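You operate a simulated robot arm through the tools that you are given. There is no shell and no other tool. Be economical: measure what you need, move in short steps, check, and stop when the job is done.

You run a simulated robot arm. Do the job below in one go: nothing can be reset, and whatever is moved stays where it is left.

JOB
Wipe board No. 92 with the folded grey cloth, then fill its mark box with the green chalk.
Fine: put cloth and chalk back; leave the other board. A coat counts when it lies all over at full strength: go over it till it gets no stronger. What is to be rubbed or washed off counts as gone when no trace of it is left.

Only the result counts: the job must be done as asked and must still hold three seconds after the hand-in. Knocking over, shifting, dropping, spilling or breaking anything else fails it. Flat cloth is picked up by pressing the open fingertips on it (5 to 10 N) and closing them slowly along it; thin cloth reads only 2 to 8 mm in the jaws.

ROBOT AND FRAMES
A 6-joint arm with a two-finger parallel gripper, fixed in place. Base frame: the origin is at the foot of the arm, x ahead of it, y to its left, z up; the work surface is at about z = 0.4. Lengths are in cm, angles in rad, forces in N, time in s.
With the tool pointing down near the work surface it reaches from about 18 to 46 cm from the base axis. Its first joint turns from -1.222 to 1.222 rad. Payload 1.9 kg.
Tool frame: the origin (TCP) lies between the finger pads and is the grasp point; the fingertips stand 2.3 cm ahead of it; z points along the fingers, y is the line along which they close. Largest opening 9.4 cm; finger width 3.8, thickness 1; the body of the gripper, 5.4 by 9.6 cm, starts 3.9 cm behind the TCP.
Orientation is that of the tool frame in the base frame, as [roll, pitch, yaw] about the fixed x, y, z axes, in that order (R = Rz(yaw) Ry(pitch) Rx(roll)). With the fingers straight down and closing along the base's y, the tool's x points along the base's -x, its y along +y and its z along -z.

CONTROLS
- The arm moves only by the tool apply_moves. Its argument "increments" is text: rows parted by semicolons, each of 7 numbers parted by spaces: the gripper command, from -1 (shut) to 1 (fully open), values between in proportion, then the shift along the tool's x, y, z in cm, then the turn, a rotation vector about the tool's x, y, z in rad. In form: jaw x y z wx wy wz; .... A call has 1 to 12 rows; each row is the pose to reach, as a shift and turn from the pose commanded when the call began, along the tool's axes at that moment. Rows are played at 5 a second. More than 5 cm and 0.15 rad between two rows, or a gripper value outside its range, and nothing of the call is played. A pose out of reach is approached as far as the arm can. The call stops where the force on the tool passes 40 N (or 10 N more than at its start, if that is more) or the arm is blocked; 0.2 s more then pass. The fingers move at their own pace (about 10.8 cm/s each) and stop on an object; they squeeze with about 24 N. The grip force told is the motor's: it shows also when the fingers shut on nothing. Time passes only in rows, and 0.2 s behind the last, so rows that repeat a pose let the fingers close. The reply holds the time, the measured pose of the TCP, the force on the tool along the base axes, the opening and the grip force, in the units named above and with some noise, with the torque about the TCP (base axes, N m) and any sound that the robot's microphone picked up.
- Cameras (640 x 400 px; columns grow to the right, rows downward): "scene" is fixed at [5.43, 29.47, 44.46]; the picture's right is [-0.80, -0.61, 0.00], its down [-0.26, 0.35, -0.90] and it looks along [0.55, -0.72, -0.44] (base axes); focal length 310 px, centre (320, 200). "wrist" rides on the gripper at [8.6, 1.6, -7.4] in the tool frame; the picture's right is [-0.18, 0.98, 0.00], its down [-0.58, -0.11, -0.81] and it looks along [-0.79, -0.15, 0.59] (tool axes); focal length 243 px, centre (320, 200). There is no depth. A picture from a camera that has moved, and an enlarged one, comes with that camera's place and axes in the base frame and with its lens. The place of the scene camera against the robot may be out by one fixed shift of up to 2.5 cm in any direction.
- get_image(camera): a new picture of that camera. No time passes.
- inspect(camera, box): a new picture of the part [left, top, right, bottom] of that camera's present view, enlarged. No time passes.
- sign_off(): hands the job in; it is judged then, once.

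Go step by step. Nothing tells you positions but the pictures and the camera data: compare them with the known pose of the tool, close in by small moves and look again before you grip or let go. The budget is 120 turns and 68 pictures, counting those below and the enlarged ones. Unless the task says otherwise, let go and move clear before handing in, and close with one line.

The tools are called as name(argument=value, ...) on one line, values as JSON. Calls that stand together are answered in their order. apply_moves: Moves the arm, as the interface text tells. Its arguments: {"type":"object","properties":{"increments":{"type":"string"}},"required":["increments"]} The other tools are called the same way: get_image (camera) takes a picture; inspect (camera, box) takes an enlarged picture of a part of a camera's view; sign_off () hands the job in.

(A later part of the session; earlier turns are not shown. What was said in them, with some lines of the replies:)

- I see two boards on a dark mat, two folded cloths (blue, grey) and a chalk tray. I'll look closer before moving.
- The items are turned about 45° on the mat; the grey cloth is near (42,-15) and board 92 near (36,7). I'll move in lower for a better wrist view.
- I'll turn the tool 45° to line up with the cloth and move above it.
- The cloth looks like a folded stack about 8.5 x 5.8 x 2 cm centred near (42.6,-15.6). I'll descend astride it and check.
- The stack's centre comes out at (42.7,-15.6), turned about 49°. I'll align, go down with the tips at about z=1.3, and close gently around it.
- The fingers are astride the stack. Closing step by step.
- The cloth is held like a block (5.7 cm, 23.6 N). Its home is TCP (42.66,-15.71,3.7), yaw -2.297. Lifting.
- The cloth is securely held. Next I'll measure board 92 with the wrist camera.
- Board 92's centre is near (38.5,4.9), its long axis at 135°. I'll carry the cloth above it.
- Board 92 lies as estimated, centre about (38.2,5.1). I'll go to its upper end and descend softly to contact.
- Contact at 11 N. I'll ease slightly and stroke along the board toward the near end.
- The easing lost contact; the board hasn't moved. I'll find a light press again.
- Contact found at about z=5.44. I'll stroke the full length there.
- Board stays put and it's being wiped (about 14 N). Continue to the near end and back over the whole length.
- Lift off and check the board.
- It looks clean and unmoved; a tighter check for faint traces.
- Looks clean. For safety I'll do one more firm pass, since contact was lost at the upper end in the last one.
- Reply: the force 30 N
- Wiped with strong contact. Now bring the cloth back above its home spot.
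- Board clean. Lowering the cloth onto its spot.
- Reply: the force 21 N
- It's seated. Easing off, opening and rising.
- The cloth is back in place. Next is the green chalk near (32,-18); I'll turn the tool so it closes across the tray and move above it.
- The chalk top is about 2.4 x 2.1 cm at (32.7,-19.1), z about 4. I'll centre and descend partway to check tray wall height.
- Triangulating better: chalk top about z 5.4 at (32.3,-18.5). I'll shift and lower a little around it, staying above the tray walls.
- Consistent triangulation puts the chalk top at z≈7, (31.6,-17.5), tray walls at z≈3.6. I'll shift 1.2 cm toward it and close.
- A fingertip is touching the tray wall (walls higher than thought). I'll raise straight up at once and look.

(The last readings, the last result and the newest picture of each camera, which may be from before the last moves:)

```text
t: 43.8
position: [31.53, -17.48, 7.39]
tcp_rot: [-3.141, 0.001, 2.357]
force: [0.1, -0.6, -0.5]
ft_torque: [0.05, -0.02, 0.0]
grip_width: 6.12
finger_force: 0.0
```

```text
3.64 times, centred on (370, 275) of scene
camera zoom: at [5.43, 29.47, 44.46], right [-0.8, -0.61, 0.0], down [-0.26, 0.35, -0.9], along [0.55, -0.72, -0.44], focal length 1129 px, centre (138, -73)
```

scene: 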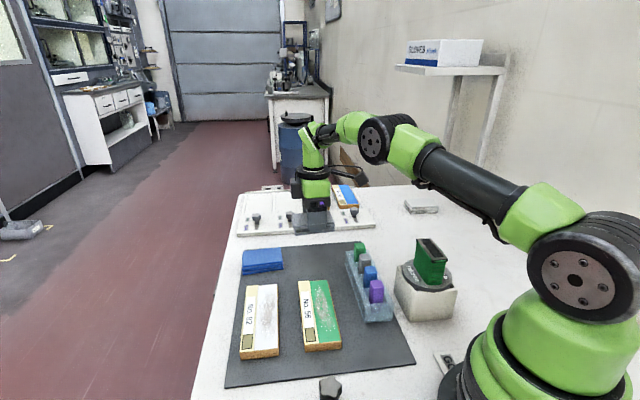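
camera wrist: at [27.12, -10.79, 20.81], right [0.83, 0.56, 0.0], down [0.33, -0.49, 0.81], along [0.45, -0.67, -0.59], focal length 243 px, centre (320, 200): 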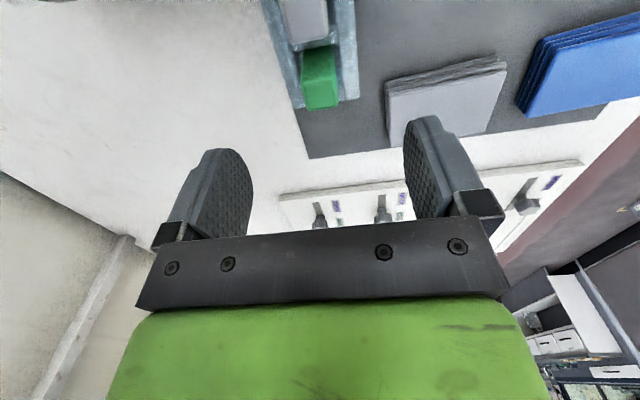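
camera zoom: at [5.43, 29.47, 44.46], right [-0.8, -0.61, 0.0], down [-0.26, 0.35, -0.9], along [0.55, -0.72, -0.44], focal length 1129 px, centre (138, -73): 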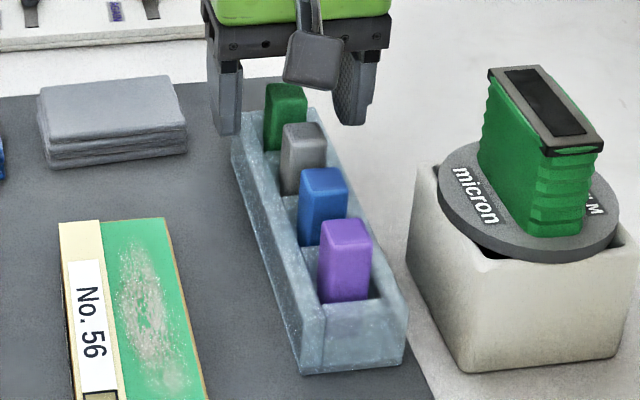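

The tray barely moved (about 1 mm at most). Staying at this height (tips above the walls, still 1.9 cm of chalk to hold), I'll centre and close.

apply_moves(increments="0.3 0.1 -0.25 0 0 0 0; 0.1 0.1 -0.25 0.1 0 0 0; -0.1 0.1 -0.25 0.1 0 0 0; -0.25 0.1 -0.25 0.1 0 0 0; -0.4 0.1 -0.25 0.1 0 0 0; -0.4 0.1 -0.25 0.1 0 0 0")

inspect(camera="wrist", box=[180, 0, 460, 210])

```text
t: 45.2
position: [31.36, -17.65, 7.31]
tcp_rot: [-3.141, -0.001, 2.357]
force: [-0.3, -0.4, -0.1]
ft_torque: [-0.01, 0.02, 0.02]
grip_width: 2.81
finger_force: 0.1
```

```text
1.90 times, centred on (320, 105) of wrist
camera zoom: at [26.25, -10.26, 14.55], right [0.83, 0.56, 0.0], down [0.33, -0.49, 0.81], along [0.46, -0.67, -0.59], focal length 462 px, centre (320, 381)
```

zoom: 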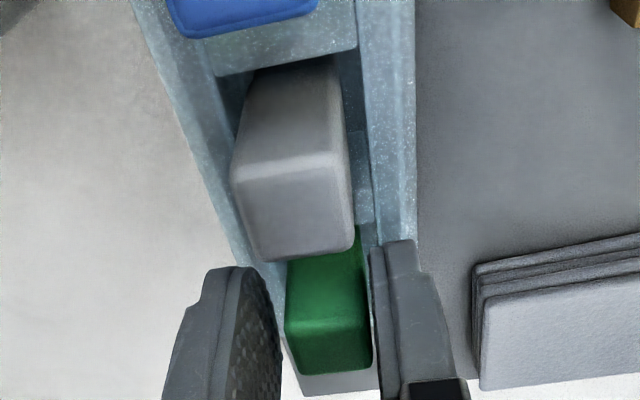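

Well centred. A bit lower, then close on the chalk.

apply_moves(increments="-0.4 0 0 0.3 0 0 0; -0.4 0 0 0.3 0 0 0; -0.5 0 0 0.3 0 0 0; -0.6 0 0 0.3 0 0 0; -0.8 0 0 0.3 0 0 0; -0.8 0 0 0.3 0 0 0")

```text
t: 46.6
position: [31.3, -17.63, 6.83]
tcp_rot: [-3.141, 0.0, 2.355]
force: [0.0, 0.0, -0.4]
ft_torque: [0.02, 0.01, -0.03]
grip_width: 2.0
finger_force: 24.4
```

Gripped at 2.0 cm. Home for the chalk: TCP (31.35,-17.63,6.95), yaw 2.356. Lifting straight up.

apply_moves(increments="-0.8 0 0 -1 0 0 0; -0.8 0 0 -3 0 0 0; -0.8 0 0 -6 0 0 0; -0.8 0 0 -9 0 0 0; -0.8 0 0 -9 0 0 0")

get_image(camera="scene")

get_image(camera="wrist")

```text
t: 47.8
position: [31.14, -17.66, 16.03]
tcp_rot: [-3.141, 0.001, 2.356]
force: [-0.2, 0.0, -0.3]
ft_torque: [0.0, 0.01, 0.03]
grip_width: 1.97
finger_force: 24.5
```

```text
25 pictures are left
```

scene: 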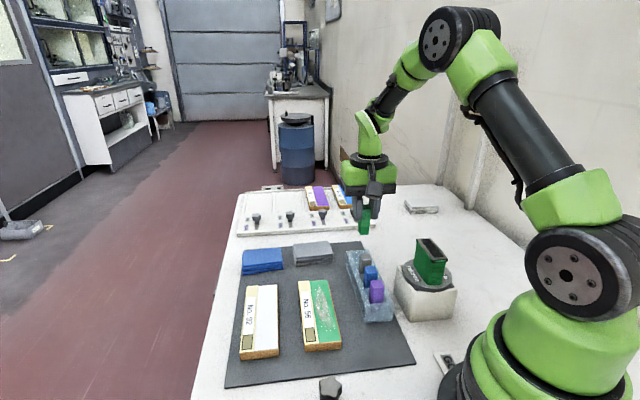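

```text
24 pictures are left
camera wrist: at [26.15, -10.31, 23.28], right [0.83, 0.56, 0.0], down [0.33, -0.49, 0.81], along [0.46, -0.67, -0.59], focal length 243 px, centre (320, 200)
```

wrist: 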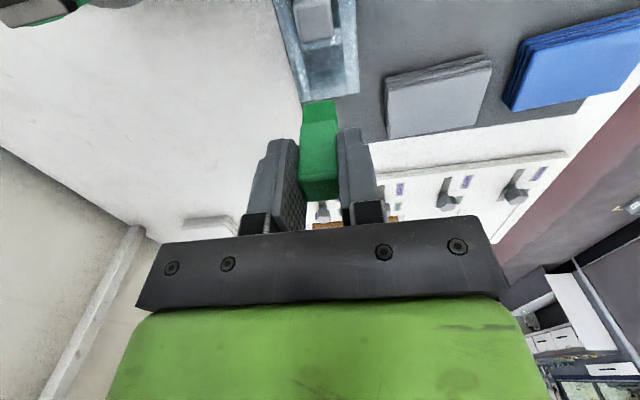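

The chalk is held upright, about 5 cm of it below the TCP. Mark box is ~1.5 x 3 cm at about (35.45,10.4). I'll turn so the chalk's narrow side spans the box and move above it.

apply_moves(increments="-0.8 1.405 1.9 0 0 0 -0.131; -0.8 2.81 3.8 0 0 0 -0.262; -0.8 4.215 5.7 0 0 0 -0.393; -0.8 5.62 7.6 0 0 0 -0.524; -0.8 7.025 9.5 0 0 0 -0.655; -0.8 8.43 11.4 0 0 0 -0.785; -0.8 9.835 13.3 0 0 0 -0.916; -0.8 11.24 15.2 0 0 0 -1.047; -0.8 12.645 17.1 0 0 0 -1.178; -0.8 14.05 19 0 0 0 -1.309; -0.8 15.455 20.9 0 0 0 -1.44; -0.8 16.86 22.8 0 0 0 -1.571")

apply_moves(increments="-0.8 0 0 3 0 0 0; -0.8 0 0 5.5 0 0 0; -0.8 0 0 5.5 0 0 0; -0.8 0 0 5.5 0 0 0")

inspect(camera="wrist", box=[200, 0, 480, 220])

inspect(camera="scene", box=[215, 260, 315, 370])

```text
t: 50.4
position: [35.49, 10.56, 15.94]
tcp_rot: [-3.14, -0.003, -2.355]
force: [1.2, -0.9, -0.4]
ft_torque: [-0.03, -0.03, -0.02]
grip_width: 1.99
finger_force: 23.9
```

```text
t: 51.4
position: [35.6, 10.52, 10.53]
tcp_rot: [-3.141, 0.0, -2.357]
force: [-0.4, 0.1, -0.6]
ft_torque: [0.02, -0.01, 0.02]
grip_width: 2.01
finger_force: 23.9
```

```text
1.82 times, centred on (340, 110) of wrist
camera zoom: at [28.2, 5.58, 17.93], right [-0.56, 0.83, 0.0], down [0.49, 0.33, 0.81], along [0.67, 0.45, -0.59], focal length 441 px, centre (284, 364)
```

zoom: 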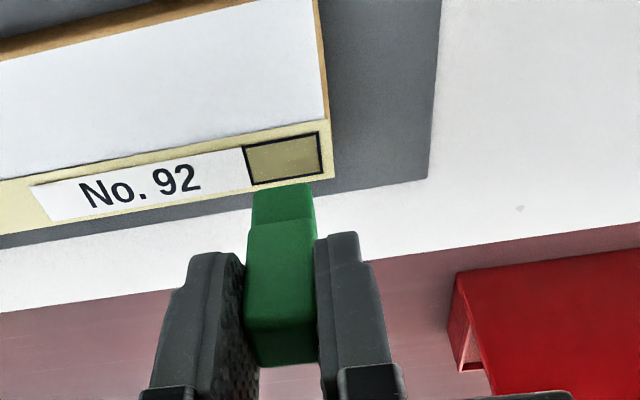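

```text
3.64 times, centred on (265, 315) of scene
camera zoom: at [5.43, 29.47, 44.46], right [-0.8, -0.61, 0.0], down [-0.26, 0.35, -0.9], along [0.55, -0.72, -0.44], focal length 1129 px, centre (520, -218)
```

zoom: 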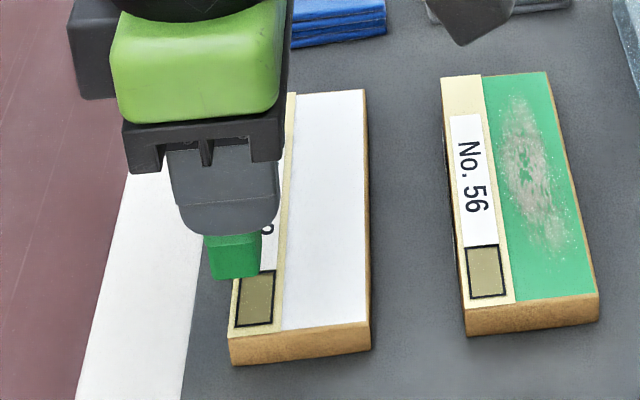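

Alignment is nearly right. I'll shift slightly and lower to just above the box, then check again.

apply_moves(increments="-0.8 0.25 0.08 1 0 0 0; -0.8 0.25 0.08 1.8 0 0 0; -0.8 0.25 0.08 2.2 0 0 0; -0.8 0.25 0.08 2.2 0 0 0")

inspect(camera="wrist", box=[230, 20, 430, 160])

inspect(camera="scene", box=[230, 310, 290, 365])

```text
t: 52.4
position: [35.28, 10.2, 8.11]
tcp_rot: [3.141, -0.001, -2.356]
force: [1.0, -0.6, -0.6]
ft_torque: [0.02, 0.0, 0.0]
grip_width: 2.02
finger_force: 23.9
```

```text
2.86 times, centred on (330, 90) of wrist
camera zoom: at [27.91, 5.47, 15.56], right [-0.56, 0.83, 0.0], down [0.49, 0.33, 0.81], along [0.67, 0.45, -0.59], focal length 693 px, centre (291, 514)
```

zoom: 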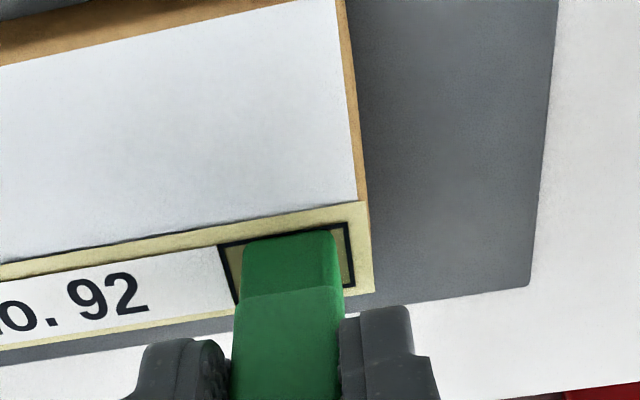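

```text
7.27 times, centred on (260, 338) of scene
camera zoom: at [5.43, 29.47, 44.46], right [-0.8, -0.61, 0.0], down [-0.26, 0.35, -0.9], along [0.55, -0.72, -0.44], focal length 2258 px, centre (756, -800)
```

zoom: 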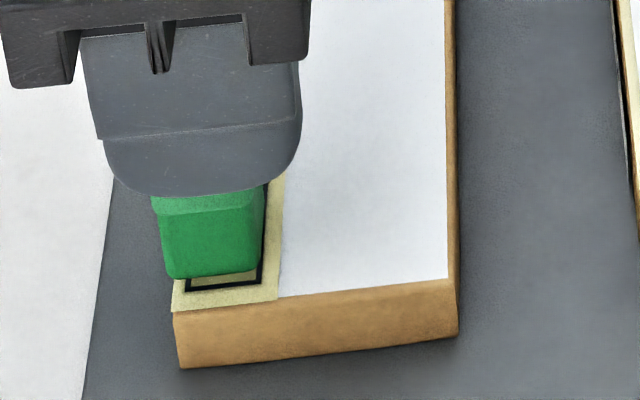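

The chalk tip sits almost over the box; scene view suggests a slight 0.15 cm shift inward. I'll apply it and lower gently to contact.

apply_moves(increments="-0.8 0.14 0 0 0 0 0; -0.8 0.14 0 0.1 0 0 0; -0.8 0.14 0 0.2 0 0 0; -0.8 0.14 0 0.25 0 0 0; -0.8 0.14 0 0.25 0 0 0")

```text
t: 53.6
position: [35.15, 10.16, 7.99]
tcp_rot: [-3.141, 0.003, -2.355]
force: [0.7, 2.5, 17.7]
ft_torque: [0.14, -0.15, 0.02]
grip_width: 2.01
finger_force: 23.9
```

Contact. Let me lift a little and look at the first mark.

apply_moves(increments="-0.8 0 0 -1 0 0 0; -0.8 1.5 -3 -3 0 0 0; -0.8 3 -6 -3 0 0 0; -0.8 3 -6 -3 0 0 0")

inspect(camera="scene", box=[230, 310, 290, 365])

```text
t: 54.6
position: [37.16, 4.0, 10.72]
tcp_rot: [3.14, 0.0, -2.355]
force: [0.0, -0.6, -0.2]
ft_torque: [0.02, -0.01, 0.02]
grip_width: 2.0
finger_force: 23.5
```

```text
7.27 times, centred on (260, 338) of scene
camera zoom: at [5.43, 29.47, 44.46], right [-0.8, -0.61, 0.0], down [-0.26, 0.35, -0.9], along [0.55, -0.72, -0.44], focal length 2258 px, centre (756, -800)
```

zoom: 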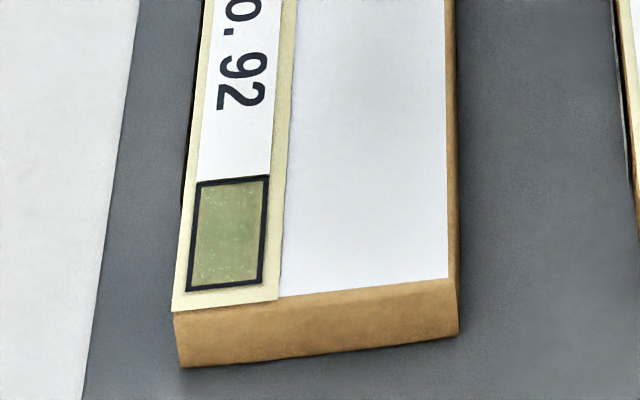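

The coat is faintly starting, only inside the box, well placed. Return and rub over it.

apply_moves(increments="-0.8 -1.5 3 0.5 0 0 0; -0.8 -3 6 1 0 0 0; -0.8 -3 6 2 0 0 0; -0.8 -3 6 2.7 0 0 0; -0.8 -3 6 2.95 0 0 0; -0.8 -3 6 2.95 0 0 0")

apply_moves(increments="-0.8 0 0.4 0.02 0 0 0; -0.8 0 0.7 0.02 0 0 0; -0.8 0 0.3 0.02 0 0 0; -0.8 0 -0.1 0.02 0 0 0; -0.8 0 -0.5 0.02 0 0 0; -0.8 0 -0.8 0.02 0 0 0; -0.8 -0.3 -0.5 0.02 0 0 0; -0.8 -0.3 0 0.02 0 0 0; -0.8 -0.3 0.5 0.02 0 0 0; -0.8 -0.3 0.7 0.02 0 0 0; -0.8 -0.15 0.4 0.02 0 0 0; -0.8 0 0 0.02 0 0 0")

```text
t: 56.0
position: [35.18, 10.25, 8.14]
tcp_rot: [3.14, 0.002, -2.355]
force: [-0.1, -0.5, 0.5]
ft_torque: [0.03, 0.0, -0.02]
grip_width: 2.01
finger_force: 23.9
```

```text
t: 58.6
position: [35.28, 10.2, 7.81]
tcp_rot: [3.14, 0.0, -2.357]
force: [-2.3, 3.9, 13.2]
ft_torque: [0.23, 0.08, 0.0]
grip_width: 2.01
finger_force: 24.0
```

Good contact. More strokes.

apply_moves(increments="-0.8 0 0.4 0 0 0 0; -0.8 0 0.7 0 0 0 0; -0.8 0 0.3 0 0 0 0; -0.8 0 -0.1 0 0 0 0; -0.8 0 -0.5 0 0 0 0; -0.8 0 -0.8 0 0 0 0; -0.8 -0.3 -0.5 0 0 0 0; -0.8 -0.3 0 0 0 0 0; -0.8 -0.3 0.5 0 0 0 0; -0.8 -0.3 0.7 0 0 0 0; -0.8 -0.15 0.4 0 0 0 0; -0.8 0 0 0 0 0 0")

apply_moves(increments="-0.8 0.2 0.4 0 0 0 0; -0.8 0.2 0.7 0 0 0 0; -0.8 0.2 0.3 0 0 0 0; -0.8 0.2 -0.1 0 0 0 0; -0.8 0.2 -0.5 0 0 0 0; -0.8 0.2 -0.8 0 0 0 0; -0.8 -0.2 -0.5 0 0 0 0; -0.8 -0.2 0 0 0 0 0; -0.8 -0.2 0.5 0 0 0 0; -0.8 -0.2 0.7 0 0 0 0; -0.8 -0.1 0.4 0 0 0 0; -0.8 0 0 0 0 0 0")

apply_moves(increments="-0.8 0 0 -1 0 0 0; -0.8 1.5 -3 -3 0 0 0; -0.8 3 -6 -3 0 0 0; -0.8 3 -6 -3 0 0 0")

inspect(camera="scene", box=[230, 310, 290, 365])

```text
t: 61.2
position: [35.2, 10.15, 7.92]
tcp_rot: [-3.141, -0.001, -2.357]
force: [-1.2, 1.6, 5.7]
ft_torque: [0.15, 0.04, -0.01]
grip_width: 1.98
finger_force: 24.5
```

```text
t: 63.8
position: [35.23, 10.11, 7.9]
tcp_rot: [-3.14, 0.001, -2.359]
force: [-0.2, 0.5, -0.3]
ft_torque: [-0.01, 0.0, -0.01]
grip_width: 2.01
finger_force: 23.7
```

```text
t: 64.8
position: [37.4, 3.79, 11.05]
tcp_rot: [-3.141, -0.002, -2.356]
force: [0.3, -0.2, -0.1]
ft_torque: [0.01, 0.03, -0.03]
grip_width: 1.99
finger_force: 24.0
```

```text
7.27 times, centred on (260, 338) of scene
camera zoom: at [5.43, 29.47, 44.46], right [-0.8, -0.61, 0.0], down [-0.26, 0.35, -0.9], along [0.55, -0.72, -0.44], focal length 2258 px, centre (756, -800)
```

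zoom: 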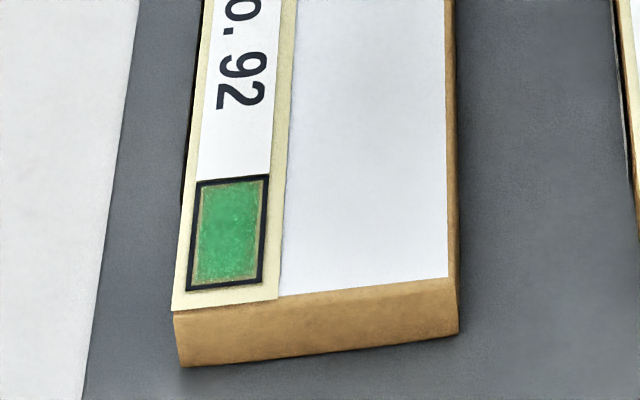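

Much stronger; the borders and strength still need work. Rub again with wider strokes and a touch more press.

apply_moves(increments="-0.8 -1.5 3 0.5 0 0 0; -0.8 -3 6 1 0 0 0; -0.8 -3 6 2 0 0 0; -0.8 -3 6 2.7 0 0 0; -0.8 -3 6 2.95 0 0 0; -0.8 -3 6 3.03 0 0 0; -0.8 -3 6 3.03 0 0 0")

apply_moves(increments="-0.8 0.2 0.5 0 0 0 0; -0.8 0.2 1 0 0 0 0; -0.8 -0.1 1 0 0 0 0; -0.8 -0.4 1 0 0 0 0; -0.8 -0.4 0.5 0 0 0 0; -0.8 -0.4 0 0 0 0 0; -0.8 -0.4 -0.5 0 0 0 0; -0.8 -0.4 -1 0 0 0 0; -0.8 -0.1 -1 0 0 0 0; -0.8 0.2 -1 0 0 0 0; -0.8 0.2 -0.5 0 0 0 0; -0.8 0.2 0 0 0 0 0")

```text
t: 66.4
position: [35.14, 10.21, 7.97]
tcp_rot: [-3.141, -0.001, -2.356]
force: [-0.7, 0.2, 0.4]
ft_torque: [0.03, -0.02, 0.01]
grip_width: 2.0
finger_force: 24.0
```

```text
t: 69.0
position: [35.09, 10.05, 7.99]
tcp_rot: [3.141, 0.001, -2.358]
force: [-0.5, -0.5, -0.2]
ft_torque: [-0.04, 0.0, 0.05]
grip_width: 1.98
finger_force: 24.1
```

No contact; lower gently until it presses.

apply_moves(increments="-0.8 -0.2 0 0.05 0 0 0; -0.8 -0.2 0 0.1 0 0 0; -0.8 -0.2 0 0.1 0 0 0")

```text
t: 69.8
position: [35.21, 10.1, 7.88]
tcp_rot: [-3.14, 0.002, -2.357]
force: [-1.4, -1.9, 10.8]
ft_torque: [-0.08, 0.1, 0.03]
grip_width: 2.01
finger_force: 24.2
```

apply_moves(increments="-0.8 0.2 0.5 0.02 0 0 0; -0.8 0.2 1 0.03 0 0 0; -0.8 -0.1 1 0.03 0 0 0; -0.8 -0.4 1 0.03 0 0 0; -0.8 -0.4 0.5 0.03 0 0 0; -0.8 -0.4 0 0.03 0 0 0; -0.8 -0.4 -0.5 0.03 0 0 0; -0.8 -0.4 -1 0.03 0 0 0; -0.8 -0.1 -1 0.03 0 0 0; -0.8 0.2 -1 0.03 0 0 0; -0.8 0.2 -0.5 0.03 0 0 0; -0.8 0.2 0 0.03 0 0 0")

apply_moves(increments="-0.8 0 0.5 0.02 0 0 0; -0.8 0 0.9 0.02 0 0 0; -0.8 -0.2 0.9 0.02 0 0 0; -0.8 -0.2 0.4 0.02 0 0 0; -0.8 -0.2 -0.1 0.02 0 0 0; -0.8 -0.2 -0.6 0.02 0 0 0; -0.8 -0.2 -1 0.02 0 0 0; -0.8 -0.5 -1 0.02 0 0 0; -0.8 -0.5 -0.5 0.02 0 0 0; -0.8 -0.5 0 0.02 0 0 0; -0.8 -0.5 0.5 0.02 0 0 0; -0.8 -0.5 0.9 0.02 0 0 0")

```text
t: 72.4
position: [34.95, 10.06, 7.8]
tcp_rot: [3.142, 0.0, -2.357]
force: [3.2, -4.6, 13.3]
ft_torque: [-0.17, -0.21, -0.02]
grip_width: 1.98
finger_force: 24.0
```

```text
t: 75.0
position: [34.84, 11.11, 7.8]
tcp_rot: [-3.142, 0.001, -2.359]
force: [0.0, -0.3, 0.4]
ft_torque: [0.02, 0.0, -0.05]
grip_width: 2.0
finger_force: 23.9
```

apply_moves(increments="-0.8 0.4 -0.9 -1 0 0 0; -0.8 1.9 -3.9 -3 0 0 0; -0.8 3.4 -6.9 -3 0 0 0; -0.8 3.4 -6.9 -3 0 0 0")

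inspect(camera="scene", box=[230, 310, 290, 365])

```text
t: 76.0
position: [37.17, 3.63, 10.82]
tcp_rot: [3.14, 0.001, -2.357]
force: [-0.5, 0.5, -0.3]
ft_torque: [0.03, 0.03, 0.0]
grip_width: 1.99
finger_force: 23.9
```

```text
7.27 times, centred on (260, 338) of scene
camera zoom: at [5.43, 29.47, 44.46], right [-0.8, -0.61, 0.0], down [-0.26, 0.35, -0.9], along [0.55, -0.72, -0.44], focal length 2258 px, centre (756, -800)
```

zoom: 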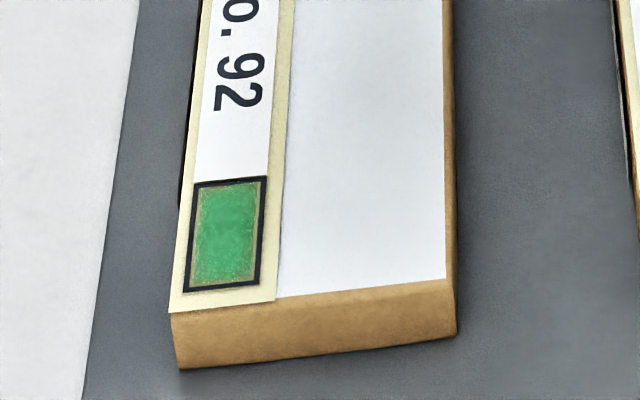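

The coat is stronger, though the board crept a hair (<1 mm). I'll use shorter, lighter strokes with verified contact.

apply_moves(increments="-0.8 -1.5 3 0.5 0 0 0; -0.8 -3 6 1 0 0 0; -0.8 -3.1 6 2 0 0 0; -0.8 -3.1 6 2.7 0 0 0; -0.8 -3.1 6 2.95 0 0 0; -0.8 -3.1 6 3.0 0 0 0; -0.8 -3.1 6 3.0 0 0 0")

```text
t: 77.6
position: [35.31, 10.2, 7.7]
tcp_rot: [3.141, 0.0, -2.357]
force: [-0.5, -0.3, 0.5]
ft_torque: [0.01, -0.04, 0.0]
grip_width: 2.0
finger_force: 24.2
```

apply_moves(increments="-0.8 0 0 0.03 0 0 0; -0.8 0 0 0.06 0 0 0; -0.8 0 0 0.06 0 0 0")

```text
t: 78.4
position: [35.25, 10.02, 7.78]
tcp_rot: [-3.14, 0.003, -2.356]
force: [-1.8, -0.2, 9.3]
ft_torque: [0.04, 0.03, 0.04]
grip_width: 2.01
finger_force: 23.8
```

apply_moves(increments="-0.8 0 0.25 0 0 0 0; -0.8 0 0.5 0.01 0 0 0; -0.8 -0.1 0.25 0.01 0 0 0; -0.8 -0.1 0 0.01 0 0 0; -0.8 -0.1 -0.25 0.02 0 0 0; -0.8 -0.1 -0.5 0.02 0 0 0; -0.8 0 -0.25 0.02 0 0 0; -0.8 0 0 0.03 0 0 0; -0.8 0.1 0.25 0.03 0 0 0; -0.8 0.1 0.5 0.03 0 0 0; -0.8 0 0.25 0.03 0 0 0; -0.8 0 0 0.03 0 0 0")

apply_moves(increments="-0.8 0 -0.25 0 0 0 0; -0.8 0 -0.5 0.01 0 0 0; -0.8 -0.1 -0.25 0.01 0 0 0; -0.8 -0.1 0 0.01 0 0 0; -0.8 -0.1 0.25 0.02 0 0 0; -0.8 -0.1 0.5 0.02 0 0 0; -0.8 0 0.25 0.02 0 0 0; -0.8 0 0 0.02 0 0 0; -0.8 0.1 -0.25 0.02 0 0 0; -0.8 0.1 -0.5 0.02 0 0 0; -0.8 0 -0.25 0.02 0 0 0; -0.8 0 0 0.02 0 0 0")

```text
t: 81.0
position: [35.17, 10.2, 7.76]
tcp_rot: [-3.141, 0.001, -2.355]
force: [-0.4, 1.4, 3.1]
ft_torque: [0.11, 0.0, 0.01]
grip_width: 2.0
finger_force: 23.9
```

```text
t: 83.6
position: [35.15, 10.27, 7.59]
tcp_rot: [-3.141, 0.0, -2.359]
force: [2.0, -1.2, 6.0]
ft_torque: [-0.04, -0.13, 0.0]
grip_width: 1.99
finger_force: 24.0
```

apply_moves(increments="-0.8 0 0.25 0.02 0 0 0; -0.8 0 0.5 0.02 0 0 0; -0.8 -0.15 0.5 0.02 0 0 0; -0.8 -0.15 0.2 0.03 0 0 0; -0.8 -0.15 -0.1 0.03 0 0 0; -0.8 -0.15 -0.5 0.03 0 0 0; -0.8 0.15 -0.5 0.03 0 0 0; -0.8 0.15 -0.2 0.04 0 0 0; -0.8 0.15 0.2 0.04 0 0 0; -0.8 0.15 0.5 0.04 0 0 0; -0.8 0 0.25 0.05 0 0 0; -0.8 0 0 0.05 0 0 0")

apply_moves(increments="-0.8 0 0 -1 0 0 0; -0.8 1.5 -3 -3 0 0 0; -0.8 3 -6 -3 0 0 0; -0.8 3 -6 -3 0 0 0")

inspect(camera="scene", box=[235, 325, 275, 355])

```text
t: 86.2
position: [35.13, 10.31, 7.65]
tcp_rot: [-3.141, 0.0, -2.357]
force: [-2.6, 3.7, 10.3]
ft_torque: [0.25, 0.05, 0.03]
grip_width: 1.99
finger_force: 24.2
```

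```text
t: 87.2
position: [37.4, 3.84, 10.88]
tcp_rot: [-3.141, 0.0, -2.357]
force: [0.8, 0.6, -0.5]
ft_torque: [0.01, 0.02, -0.05]
grip_width: 2.02
finger_force: 23.6
```

```text
13.33 times, centred on (255, 340) of scene
camera zoom: at [5.43, 29.47, 44.46], right [-0.8, -0.61, 0.0], down [-0.26, 0.35, -0.9], along [0.55, -0.72, -0.44], focal length 4139 px, centre (1187, -1667)
```

zoom: 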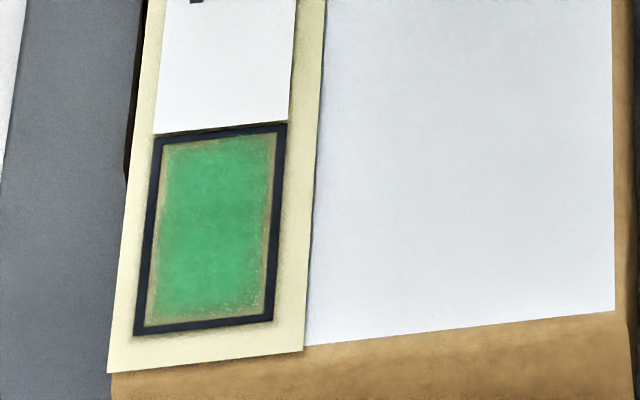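

Nearly full green; the rims (right and near end) are still a bit thin. More strokes reaching the rims.

apply_moves(increments="-0.8 -1.5 3 0.5 0 0 0; -0.8 -3 6 1 0 0 0; -0.8 -3 6 2 0 0 0; -0.8 -3 6 2.7 0 0 0; -0.8 -3 6 2.95 0 0 0; -0.8 -3 6 3.02 0 0 0; -0.8 -3 6 3.05 0 0 0")

apply_moves(increments="-0.8 0.15 0.3 0.02 0 0 0; -0.8 0.2 0.6 0.02 0 0 0; -0.8 0.2 0.75 0.02 0 0 0; -0.8 0 0.75 0.03 0 0 0; -0.8 -0.25 0.75 0.03 0 0 0; -0.8 -0.25 0.4 0.03 0 0 0; -0.8 -0.25 0 0.03 0 0 0; -0.8 -0.25 -0.4 0.03 0 0 0; -0.8 -0.2 -0.7 0.03 0 0 0; -0.8 0.2 -0.7 0.03 0 0 0; -0.8 0.2 -0.35 0.04 0 0 0; -0.8 0.2 0 0.04 0 0 0")

```text
t: 88.8
position: [35.19, 9.97, 7.73]
tcp_rot: [-3.141, 0.001, -2.358]
force: [-1.7, -1.4, 5.3]
ft_torque: [0.0, 0.0, 0.03]
grip_width: 1.98
finger_force: 24.3
```

```text
t: 91.4
position: [35.1, 9.94, 7.48]
tcp_rot: [-3.139, 0.001, -2.358]
force: [3.1, -5.2, 18.4]
ft_torque: [-0.17, -0.29, -0.03]
grip_width: 2.0
finger_force: 24.0
```

apply_moves(increments="-0.8 0 0.3 -0.01 0 0 0; -0.8 0 0.6 -0.01 0 0 0; -0.8 0 0.75 0 0 0 0; -0.8 -0.2 0.75 0 0 0 0; -0.8 -0.4 0.75 0 0 0 0; -0.8 -0.4 0.4 0 0 0 0; -0.8 -0.4 0 0 0 0 0; -0.8 -0.4 -0.4 0 0 0 0; -0.8 -0.4 -0.7 0 0 0 0; -0.8 -0.2 -0.7 0 0 0 0; -0.8 0 -0.35 0 0 0 0; -0.8 0 0 0 0 0 0")

apply_moves(increments="-0.8 0 0.3 0.02 0 0 0; -0.8 0 0.6 0.02 0 0 0; -0.8 0 0.75 0.02 0 0 0; -0.8 -0.2 0.75 0.02 0 0 0; -0.8 -0.4 0.75 0.02 0 0 0; -0.8 -0.4 0.4 0.02 0 0 0; -0.8 -0.4 0 0.02 0 0 0; -0.8 -0.4 -0.4 0.02 0 0 0; -0.8 -0.4 -0.7 0.02 0 0 0; -0.8 -0.2 -0.7 0.02 0 0 0; -0.8 0 -0.35 0.02 0 0 0; -0.8 -0.2 0 0.02 0 0 0")

apply_moves(increments="-0.8 0 0 -1 0 0 0; -0.8 1.5 -3 -3 0 0 0; -0.8 3 -6 -3 0 0 0; -0.8 3 -6 -3 0 0 0")

inspect(camera="scene", box=[235, 325, 275, 355])

```text
t: 94.0
position: [35.11, 10.01, 7.63]
tcp_rot: [-3.14, 0.0, -2.358]
force: [-1.1, -0.4, -0.3]
ft_torque: [0.01, -0.02, -0.03]
grip_width: 2.01
finger_force: 24.2
```

```text
t: 96.6
position: [35.21, 10.13, 7.42]
tcp_rot: [-3.14, 0.0, -2.357]
force: [1.1, -3.8, 10.9]
ft_torque: [-0.12, -0.09, -0.01]
grip_width: 1.98
finger_force: 24.0
```

```text
t: 97.6
position: [37.34, 3.72, 10.28]
tcp_rot: [3.14, -0.001, -2.355]
force: [-0.2, -0.1, 0.9]
ft_torque: [0.03, 0.03, 0.04]
grip_width: 2.0
finger_force: 23.7
```

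```text
13.33 times, centred on (255, 340) of scene
camera zoom: at [5.43, 29.47, 44.46], right [-0.8, -0.61, 0.0], down [-0.26, 0.35, -0.9], along [0.55, -0.72, -0.44], focal length 4139 px, centre (1187, -1667)
```

zoom: 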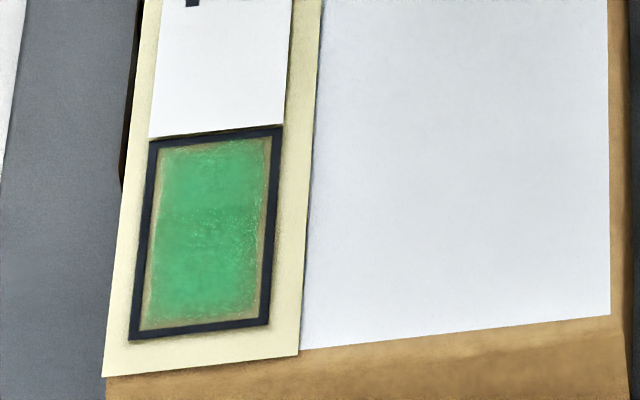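

Stronger still; only a thin rim at right and near end is questionable. One more light round, then compare.

apply_moves(increments="-0.8 -1.5 3 0.5 0 0 0; -0.8 -3 6 1 0 0 0; -0.8 -3 6 2 0 0 0; -0.8 -3 6 2.7 0 0 0; -0.8 -3 6 2.95 0 0 0; -0.8 -3 6 3 0 0 0; -0.8 -3 6 3 0 0 0")

```text
t: 99.2
position: [35.19, 10.2, 7.58]
tcp_rot: [3.14, -0.001, -2.355]
force: [0.2, -0.5, -0.7]
ft_torque: [0.02, 0.0, -0.01]
grip_width: 1.99
finger_force: 24.0
```

apply_moves(increments="-0.8 0 0 0.03 0 0 0; -0.8 0 0 0.06 0 0 0; -0.8 0 0 0.06 0 0 0")

```text
t: 100.0
position: [35.15, 10.11, 7.58]
tcp_rot: [3.14, 0.0, -2.356]
force: [-0.8, 0.8, 3.7]
ft_torque: [0.01, 0.0, 0.03]
grip_width: 2.01
finger_force: 23.8
```

apply_moves(increments="-0.8 0.1 0.3 0.03 0 0 0; -0.8 0.25 0.6 0.03 0 0 0; -0.8 0.25 0.9 0.04 0 0 0; -0.8 0 0.9 0.04 0 0 0; -0.8 -0.2 0.7 0.04 0 0 0; -0.8 -0.2 0.4 0.04 0 0 0; -0.8 -0.2 0 0.04 0 0 0; -0.8 -0.2 -0.4 0.05 0 0 0; -0.8 0 -0.6 0.05 0 0 0; -0.8 0.25 -0.6 0.05 0 0 0; -0.8 0.25 -0.3 0.05 0 0 0; -0.8 0.25 0 0.05 0 0 0")

apply_moves(increments="-0.8 0 0.3 0 0 0 0; -0.8 0 0.6 0 0 0 0; -0.8 0 0.9 0 0 0 0; -0.8 -0.3 0.9 0.01 0 0 0; -0.8 -0.4 0.7 0.01 0 0 0; -0.8 -0.4 0.4 0.01 0 0 0; -0.8 -0.4 0 0.02 0 0 0; -0.8 -0.4 -0.4 0.02 0 0 0; -0.8 -0.2 -0.6 0.02 0 0 0; -0.8 0 -0.6 0.02 0 0 0; -0.8 0 -0.3 0.02 0 0 0; -0.8 -0.2 0 0.02 0 0 0")

apply_moves(increments="-0.8 0 0 -1 0 0 0; -0.8 1.5 -3 -3 0 0 0; -0.8 3 -6 -3 0 0 0; -0.8 3 -6 -3 0 0 0")

inspect(camera="scene", box=[235, 325, 275, 355])

```text
t: 102.6
position: [34.99, 9.92, 7.46]
tcp_rot: [3.141, -0.002, -2.358]
force: [2.7, -2.9, 10.6]
ft_torque: [-0.06, -0.18, -0.06]
grip_width: 2.02
finger_force: 23.6
```

```text
t: 105.2
position: [35.16, 10.1, 7.24]
tcp_rot: [-3.14, -0.001, -2.359]
force: [-1.1, -4.5, 11.9]
ft_torque: [-0.11, -0.11, -0.04]
grip_width: 1.98
finger_force: 24.3
```

```text
t: 106.2
position: [37.36, 3.84, 10.47]
tcp_rot: [3.142, -0.001, -2.357]
force: [-0.5, -0.2, -0.5]
ft_torque: [-0.03, -0.02, -0.02]
grip_width: 2.0
finger_force: 23.8
```

```text
13.33 times, centred on (255, 340) of scene
camera zoom: at [5.43, 29.47, 44.46], right [-0.8, -0.61, 0.0], down [-0.26, 0.35, -0.9], along [0.55, -0.72, -0.44], focal length 4139 px, centre (1187, -1667)
```

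zoom: 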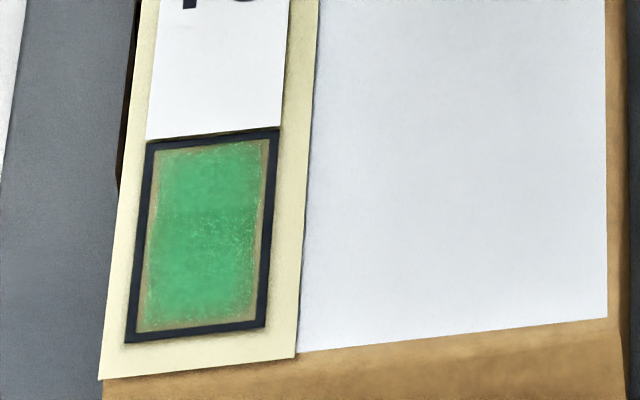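

The picture barely changes now. A cross-check from the wrist camera.

inspect(camera="wrist", box=[340, 20, 540, 170])

```text
2.67 times, centred on (440, 95) of wrist
camera zoom: at [30.0, -0.93, 17.83], right [-0.56, 0.83, 0.0], down [0.49, 0.33, 0.81], along [0.67, 0.46, -0.59], focal length 647 px, centre (0, 480)
```

zoom: 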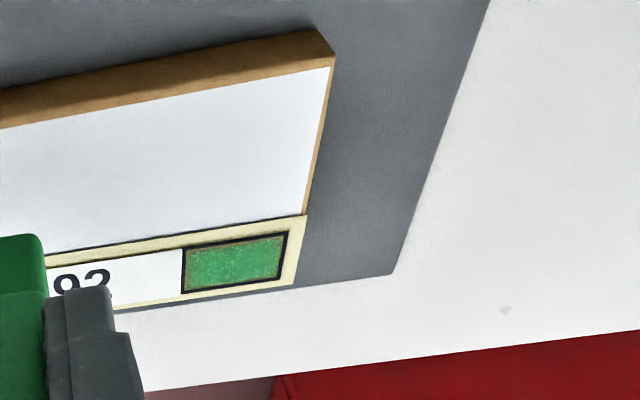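

Nearly uniform. One last confirming round of strokes.

apply_moves(increments="-0.8 -1.5 3 0.5 0 0 0; -0.8 -3 6 1 0 0 0; -0.8 -3 6 2 0 0 0; -0.8 -3 6 2.7 0 0 0; -0.8 -3 6 2.95 0 0 0; -0.8 -3 6 3 0 0 0; -0.8 -3 6 3.03 0 0 0")

apply_moves(increments="-0.8 0 0.3 0.02 0 0 0; -0.8 0 0.6 0.02 0 0 0; -0.8 0.1 0.8 0.03 0 0 0; -0.8 0.1 0.5 0.03 0 0 0; -0.8 0.1 0.2 0.03 0 0 0; -0.8 0.1 -0.2 0.04 0 0 0; -0.8 0 -0.6 0.04 0 0 0; -0.8 -0.2 -0.4 0.05 0 0 0; -0.8 -0.2 0 0.05 0 0 0; -0.8 -0.2 0.4 0.05 0 0 0; -0.8 -0.2 0.7 0.06 0 0 0; -0.8 0 0.4 0.06 0 0 0")

apply_moves(increments="-0.8 0 0.3 0.01 0 0 0; -0.8 0.2 0.3 0.01 0 0 0; -0.8 0.2 0 0.02 0 0 0; -0.8 0.2 -0.4 0.02 0 0 0; -0.8 0.2 -0.8 0.02 0 0 0; -0.8 0 -1 0.03 0 0 0; -0.8 -0.2 -0.8 0.03 0 0 0; -0.8 -0.2 -0.4 0.03 0 0 0; -0.8 -0.2 0 0.04 0 0 0; -0.8 -0.2 0.3 0.04 0 0 0; -0.8 0 0.3 0.04 0 0 0; -0.8 0 -0.4 0.04 0 0 0")

apply_moves(increments="-0.8 0 0 -1 0 0 0; -0.8 1.5 -3 -3 0 0 0; -0.8 3 -6 -5 0 0 0; -0.8 3 -6 -5 0 0 0")

inspect(camera="scene", box=[235, 325, 275, 355])

```text
t: 107.8
position: [35.19, 10.11, 7.32]
tcp_rot: [-3.141, 0.001, -2.357]
force: [0.0, -0.5, 11.1]
ft_torque: [0.06, -0.03, -0.02]
grip_width: 2.0
finger_force: 24.4
```

```text
t: 110.4
position: [34.94, 10.58, 7.18]
tcp_rot: [3.141, 0.001, -2.356]
force: [0.8, 6.1, 13.5]
ft_torque: [0.34, -0.14, 0.08]
grip_width: 2.0
finger_force: 24.5
```

```text
t: 113.0
position: [35.14, 10.21, 7.2]
tcp_rot: [-3.142, 0.0, -2.359]
force: [-2.5, 3.7, 11.4]
ft_torque: [0.2, 0.07, 0.1]
grip_width: 2.01
finger_force: 24.4
```

```text
t: 114.0
position: [37.21, 4.2, 12.4]
tcp_rot: [-3.141, 0.0, -2.357]
force: [-0.1, -0.7, -0.4]
ft_torque: [-0.02, -0.02, -0.01]
grip_width: 2.04
finger_force: 23.7
```

```text
13.33 times, centred on (255, 340) of scene
camera zoom: at [5.43, 29.47, 44.46], right [-0.8, -0.61, 0.0], down [-0.26, 0.35, -0.9], along [0.55, -0.72, -0.44], focal length 4139 px, centre (1187, -1667)
```

zoom: 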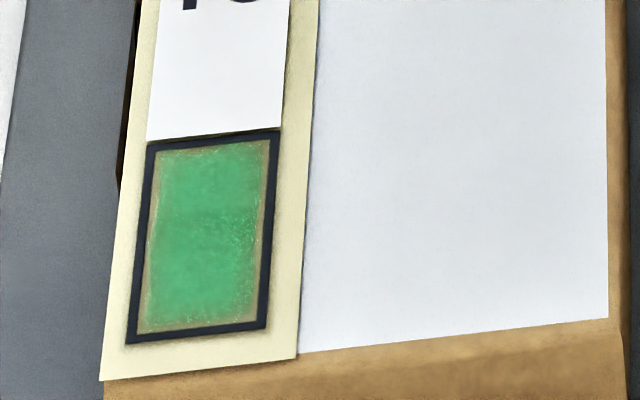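

No further change, so the coat is full. Now carry the chalk back above its slot.

apply_moves(increments="-0.8 1.62 -0.925 -1.5 0 0 0.131; -0.8 3.23 -1.85 -3 0 0 0.262; -0.8 4.85 -2.775 -4 0 0 0.393; -0.8 6.47 -3.7 -4 0 0 0.524; -0.8 8.08 -4.625 -4 0 0 0.655; -0.8 9.7 -5.55 -4 0 0 0.785; -0.8 11.32 -6.475 -4 0 0 0.916; -0.8 12.93 -7.4 -4 0 0 1.047; -0.8 14.55 -8.325 -4 0 0 1.178; -0.8 16.17 -9.25 -4 0 0 1.309; -0.8 17.78 -10.175 -4 0 0 1.44; -0.8 19.4 -11.1 -4 0 0 1.571")

apply_moves(increments="-0.8 0 0 0 0 0 0; -0.8 0 0 0 0 0 0")

apply_moves(increments="-0.8 0 0 0 0 0 0")

get_image(camera="wrist")

```text
t: 116.6
position: [31.13, -17.87, 16.13]
tcp_rot: [3.141, 0.002, 2.354]
force: [-0.1, -0.3, -1.3]
ft_torque: [0.02, -0.02, 0.01]
grip_width: 2.0
finger_force: 24.1
```

```text
t: 117.2
position: [31.2, -17.78, 16.13]
tcp_rot: [3.14, 0.001, 2.354]
force: [-0.2, 0.0, -0.2]
ft_torque: [-0.01, 0.03, 0.0]
grip_width: 2.0
finger_force: 24.7
```

```text
t: 117.6
position: [31.36, -17.84, 16.19]
tcp_rot: [3.141, 0.0, 2.356]
force: [-0.9, 0.5, 0.2]
ft_torque: [0.0, 0.0, 0.04]
grip_width: 1.99
finger_force: 24.3
```

```text
11 pictures are left
camera wrist: at [26.17, -10.41, 23.56], right [0.83, 0.56, 0.0], down [0.33, -0.49, 0.81], along [0.46, -0.67, -0.59], focal length 243 px, centre (320, 200)
```

wrist: 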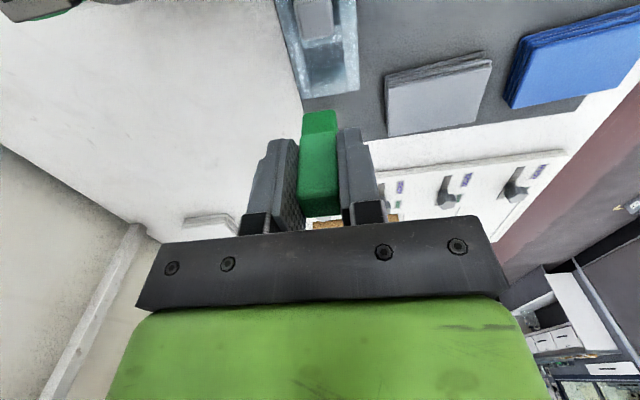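

The chalk has slid about 0.7 cm up in the grip but stays upright. I'll align with the home pose and descend partway, then check.

apply_moves(increments="-0.8 0.12 0.06 2.5 0 0 0; -0.8 0.12 0.06 5 0 0 0; -0.8 0.12 0.06 7 0 0 0; -0.8 0.12 0.06 7 0 0 0; -0.8 0.12 0.06 7 0 0 0")

inspect(camera="wrist", box=[220, 0, 420, 180])

inspect(camera="scene", box=[330, 220, 410, 290])

```text
t: 118.8
position: [31.12, -17.52, 9.18]
tcp_rot: [3.141, 0.001, 2.357]
force: [-0.1, 0.3, -0.5]
ft_torque: [-0.01, -0.04, -0.02]
grip_width: 2.05
finger_force: 24.3
```

```text
2.22 times, centred on (320, 90) of wrist
camera zoom: at [26.14, -10.21, 16.55], right [0.83, 0.56, 0.0], down [0.33, -0.49, 0.81], along [0.46, -0.67, -0.59], focal length 539 px, centre (320, 444)
```

zoom: 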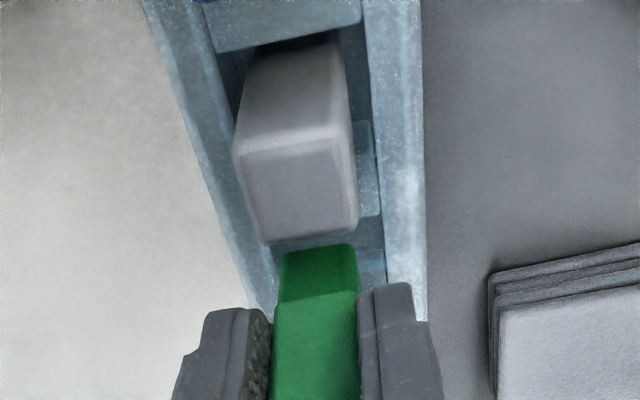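

```text
5.71 times, centred on (370, 255) of scene
camera zoom: at [5.43, 29.47, 44.46], right [-0.8, -0.61, 0.0], down [-0.26, 0.35, -0.9], along [0.55, -0.72, -0.44], focal length 1774 px, centre (34, -114)
```

zoom: 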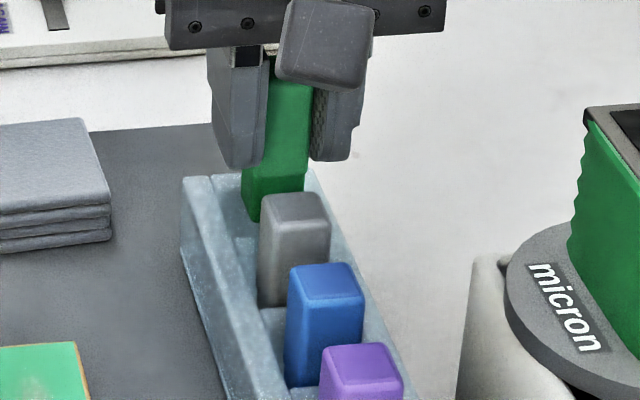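

It lines up with the slot. Lower slowly in checked steps.

apply_moves(increments="-0.8 0 0 0.4 0 0 0; -0.8 0 0 0.8 0 0 0; -0.8 0 0 1.2 0 0 0")

apply_moves(increments="-0.8 0 0 0.3 0 0 0; -0.8 0 0 0.6 0 0 0")

apply_moves(increments="-0.8 0 0 0.2 0 0 0; -0.8 0 0 0.4 0 0 0")

```text
t: 119.6
position: [31.24, -17.62, 7.97]
tcp_rot: [3.141, -0.002, 2.355]
force: [0.2, 0.1, -0.4]
ft_torque: [-0.01, -0.01, -0.03]
grip_width: 2.0
finger_force: 24.0
```

```text
t: 120.2
position: [31.24, -17.69, 7.49]
tcp_rot: [3.142, -0.001, 2.354]
force: [-0.2, 0.2, 0.4]
ft_torque: [0.01, 0.0, 0.0]
grip_width: 1.97
finger_force: 24.5
```

```text
t: 120.8
position: [31.41, -17.63, 7.15]
tcp_rot: [3.141, -0.001, 2.357]
force: [-0.4, -0.5, 0.0]
ft_torque: [-0.01, 0.0, 0.02]
grip_width: 2.02
finger_force: 23.7
```

apply_moves(increments="-0.8 0 0 0.15 0 0 0; -0.8 0 0 0.3 0 0 0")

apply_moves(increments="-0.8 0 0 0.1 0 0 0; -0.8 0 0 0.2 0 0 0")

inspect(camera="scene", box=[330, 220, 410, 290])

inspect(camera="wrist", box=[220, 60, 420, 240])

```text
t: 121.4
position: [31.46, -17.64, 6.66]
tcp_rot: [3.142, 0.002, 2.357]
force: [-0.1, 0.0, 0.3]
ft_torque: [-0.02, -0.02, -0.01]
grip_width: 1.99
finger_force: 24.1
```

```text
t: 122.0
position: [31.43, -17.75, 6.52]
tcp_rot: [3.141, 0.001, 2.355]
force: [-0.2, -0.6, -0.3]
ft_torque: [0.02, 0.03, 0.01]
grip_width: 2.0
finger_force: 23.8
```

```text
5.71 times, centred on (370, 255) of scene
camera zoom: at [5.43, 29.47, 44.46], right [-0.8, -0.61, 0.0], down [-0.26, 0.35, -0.9], along [0.55, -0.72, -0.44], focal length 1774 px, centre (34, -114)
```

zoom: 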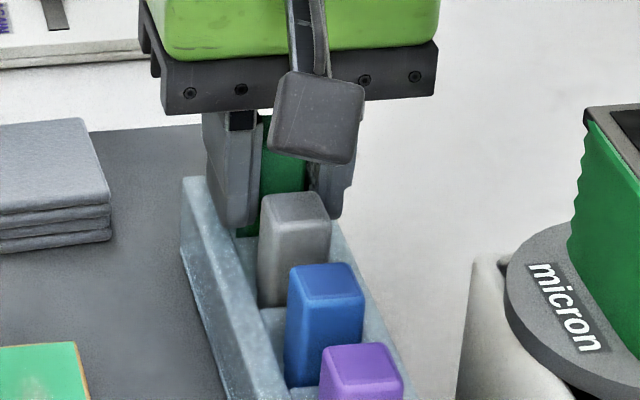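

```text
2.22 times, centred on (320, 150) of wrist
camera zoom: at [26.25, -10.26, 13.92], right [0.83, 0.56, 0.0], down [0.33, -0.49, 0.81], along [0.46, -0.67, -0.59], focal length 539 px, centre (320, 311)
```

zoom: 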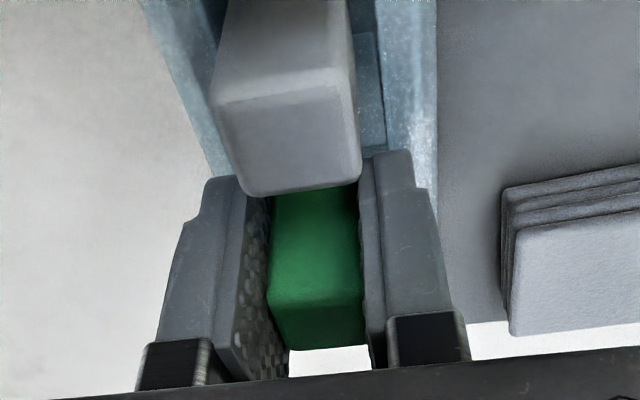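

apply_moves(increments="-0.8 0 0 0.08 0 0 0; -0.8 0 0 0.15 0 0 0")

apply_moves(increments="-0.8 0 0 0.06 0 0 0; -0.8 0 0 0.12 0 0 0")

```text
t: 122.6
position: [31.26, -17.57, 6.46]
tcp_rot: [-3.141, 0.0, 2.356]
force: [0.4, -0.2, 0.2]
ft_torque: [0.0, 0.06, 0.01]
grip_width: 2.0
finger_force: 23.2
```

```text
t: 123.2
position: [31.38, -17.59, 6.43]
tcp_rot: [-3.141, 0.002, 2.353]
force: [-13.4, 6.9, 29.9]
ft_torque: [-0.03, 0.51, 0.05]
grip_width: 2.0
finger_force: 23.7
```

Seated (contact). Back off slightly and open just enough to free the chalk.

apply_moves(increments="-0.8 0 0 -0.12 0 0 0; -0.8 0 0 -0.12 0 0 0; -0.5 0 0 -0.12 0 0 0; -0.4 0 0 -0.12 0 0 0; -0.35 0 0 -0.12 0 0 0; -0.35 0 0 -0.12 0 0 0")

inspect(camera="wrist", box=[220, 60, 420, 240])

```text
t: 124.6
position: [31.18, -17.56, 6.41]
tcp_rot: [-3.141, 0.0, 2.356]
force: [-0.5, 0.5, -1.3]
ft_torque: [-0.01, 0.01, 0.0]
grip_width: 3.06
finger_force: 0.1
```

```text
2.22 times, centred on (320, 150) of wrist
camera zoom: at [26.28, -10.28, 13.8], right [0.83, 0.56, 0.0], down [0.33, -0.49, 0.81], along [0.46, -0.67, -0.59], focal length 539 px, centre (320, 311)
```

zoom: 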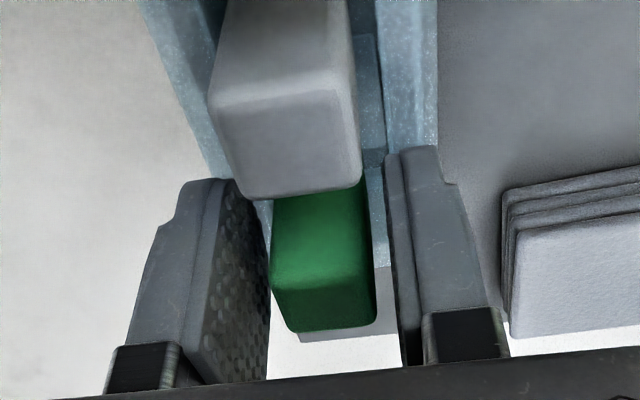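

The chalk stands free in its slot. Rising straight up.

apply_moves(increments="-0.3 0 0 -1 0 0 0; -0.3 0 0 -3 0 0 0; -0.3 0 0 -7 0 0 0; -0.3 0 0 -11 0 0 0; -0.3 0 0 -12 0 0 0; -0.3 0 0 -12 0 0 0")

inspect(camera="scene", box=[220, 220, 420, 370])

inspect(camera="scene", box=[320, 220, 420, 330])

```text
t: 126.0
position: [31.24, -17.65, 18.48]
tcp_rot: [-3.141, 0.0, 2.357]
force: [0.6, -0.3, 0.6]
ft_torque: [0.02, 0.0, 0.04]
grip_width: 3.28
finger_force: 0.1
```

```text
2.67 times, centred on (320, 295) of scene
camera zoom: at [5.43, 29.47, 44.46], right [-0.8, -0.61, 0.0], down [-0.26, 0.35, -0.9], along [0.55, -0.72, -0.44], focal length 828 px, centre (320, -53)
```

zoom: 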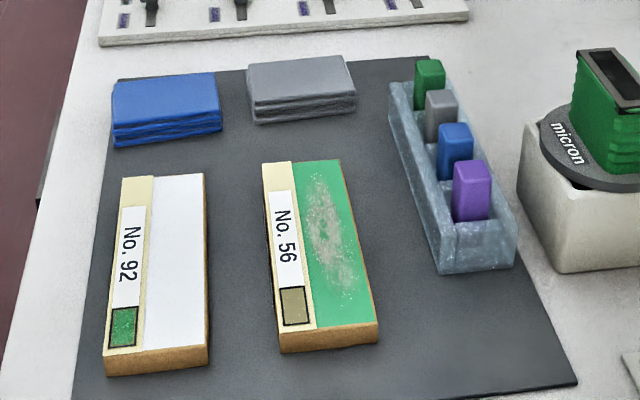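

```text
3.64 times, centred on (370, 275) of scene
camera zoom: at [5.43, 29.47, 44.46], right [-0.8, -0.61, 0.0], down [-0.26, 0.35, -0.9], along [0.55, -0.72, -0.44], focal length 1129 px, centre (138, -73)
```

zoom: 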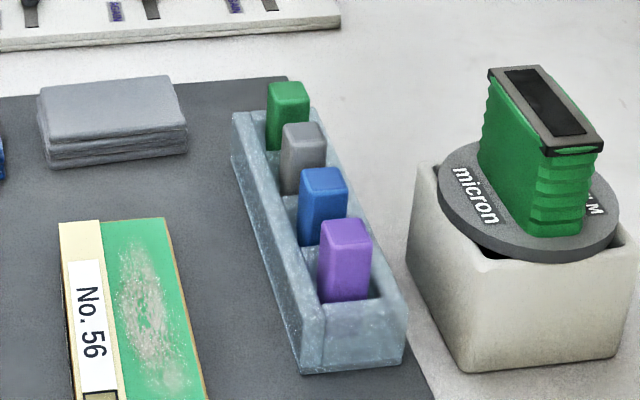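

Everything is in place: board 92 clean, its box green, cloth and chalk back, board 56 untouched, arm clear. Handing in.

sign_off()

```text
The job is handed in.
```

Board No. 92 is wiped and its mark box filled with green chalk; the cloth and chalk are back and board No. 56 is untouched, though board 92 (1–2 mm) and the chalk tray (about 1 mm) shifted slightly.
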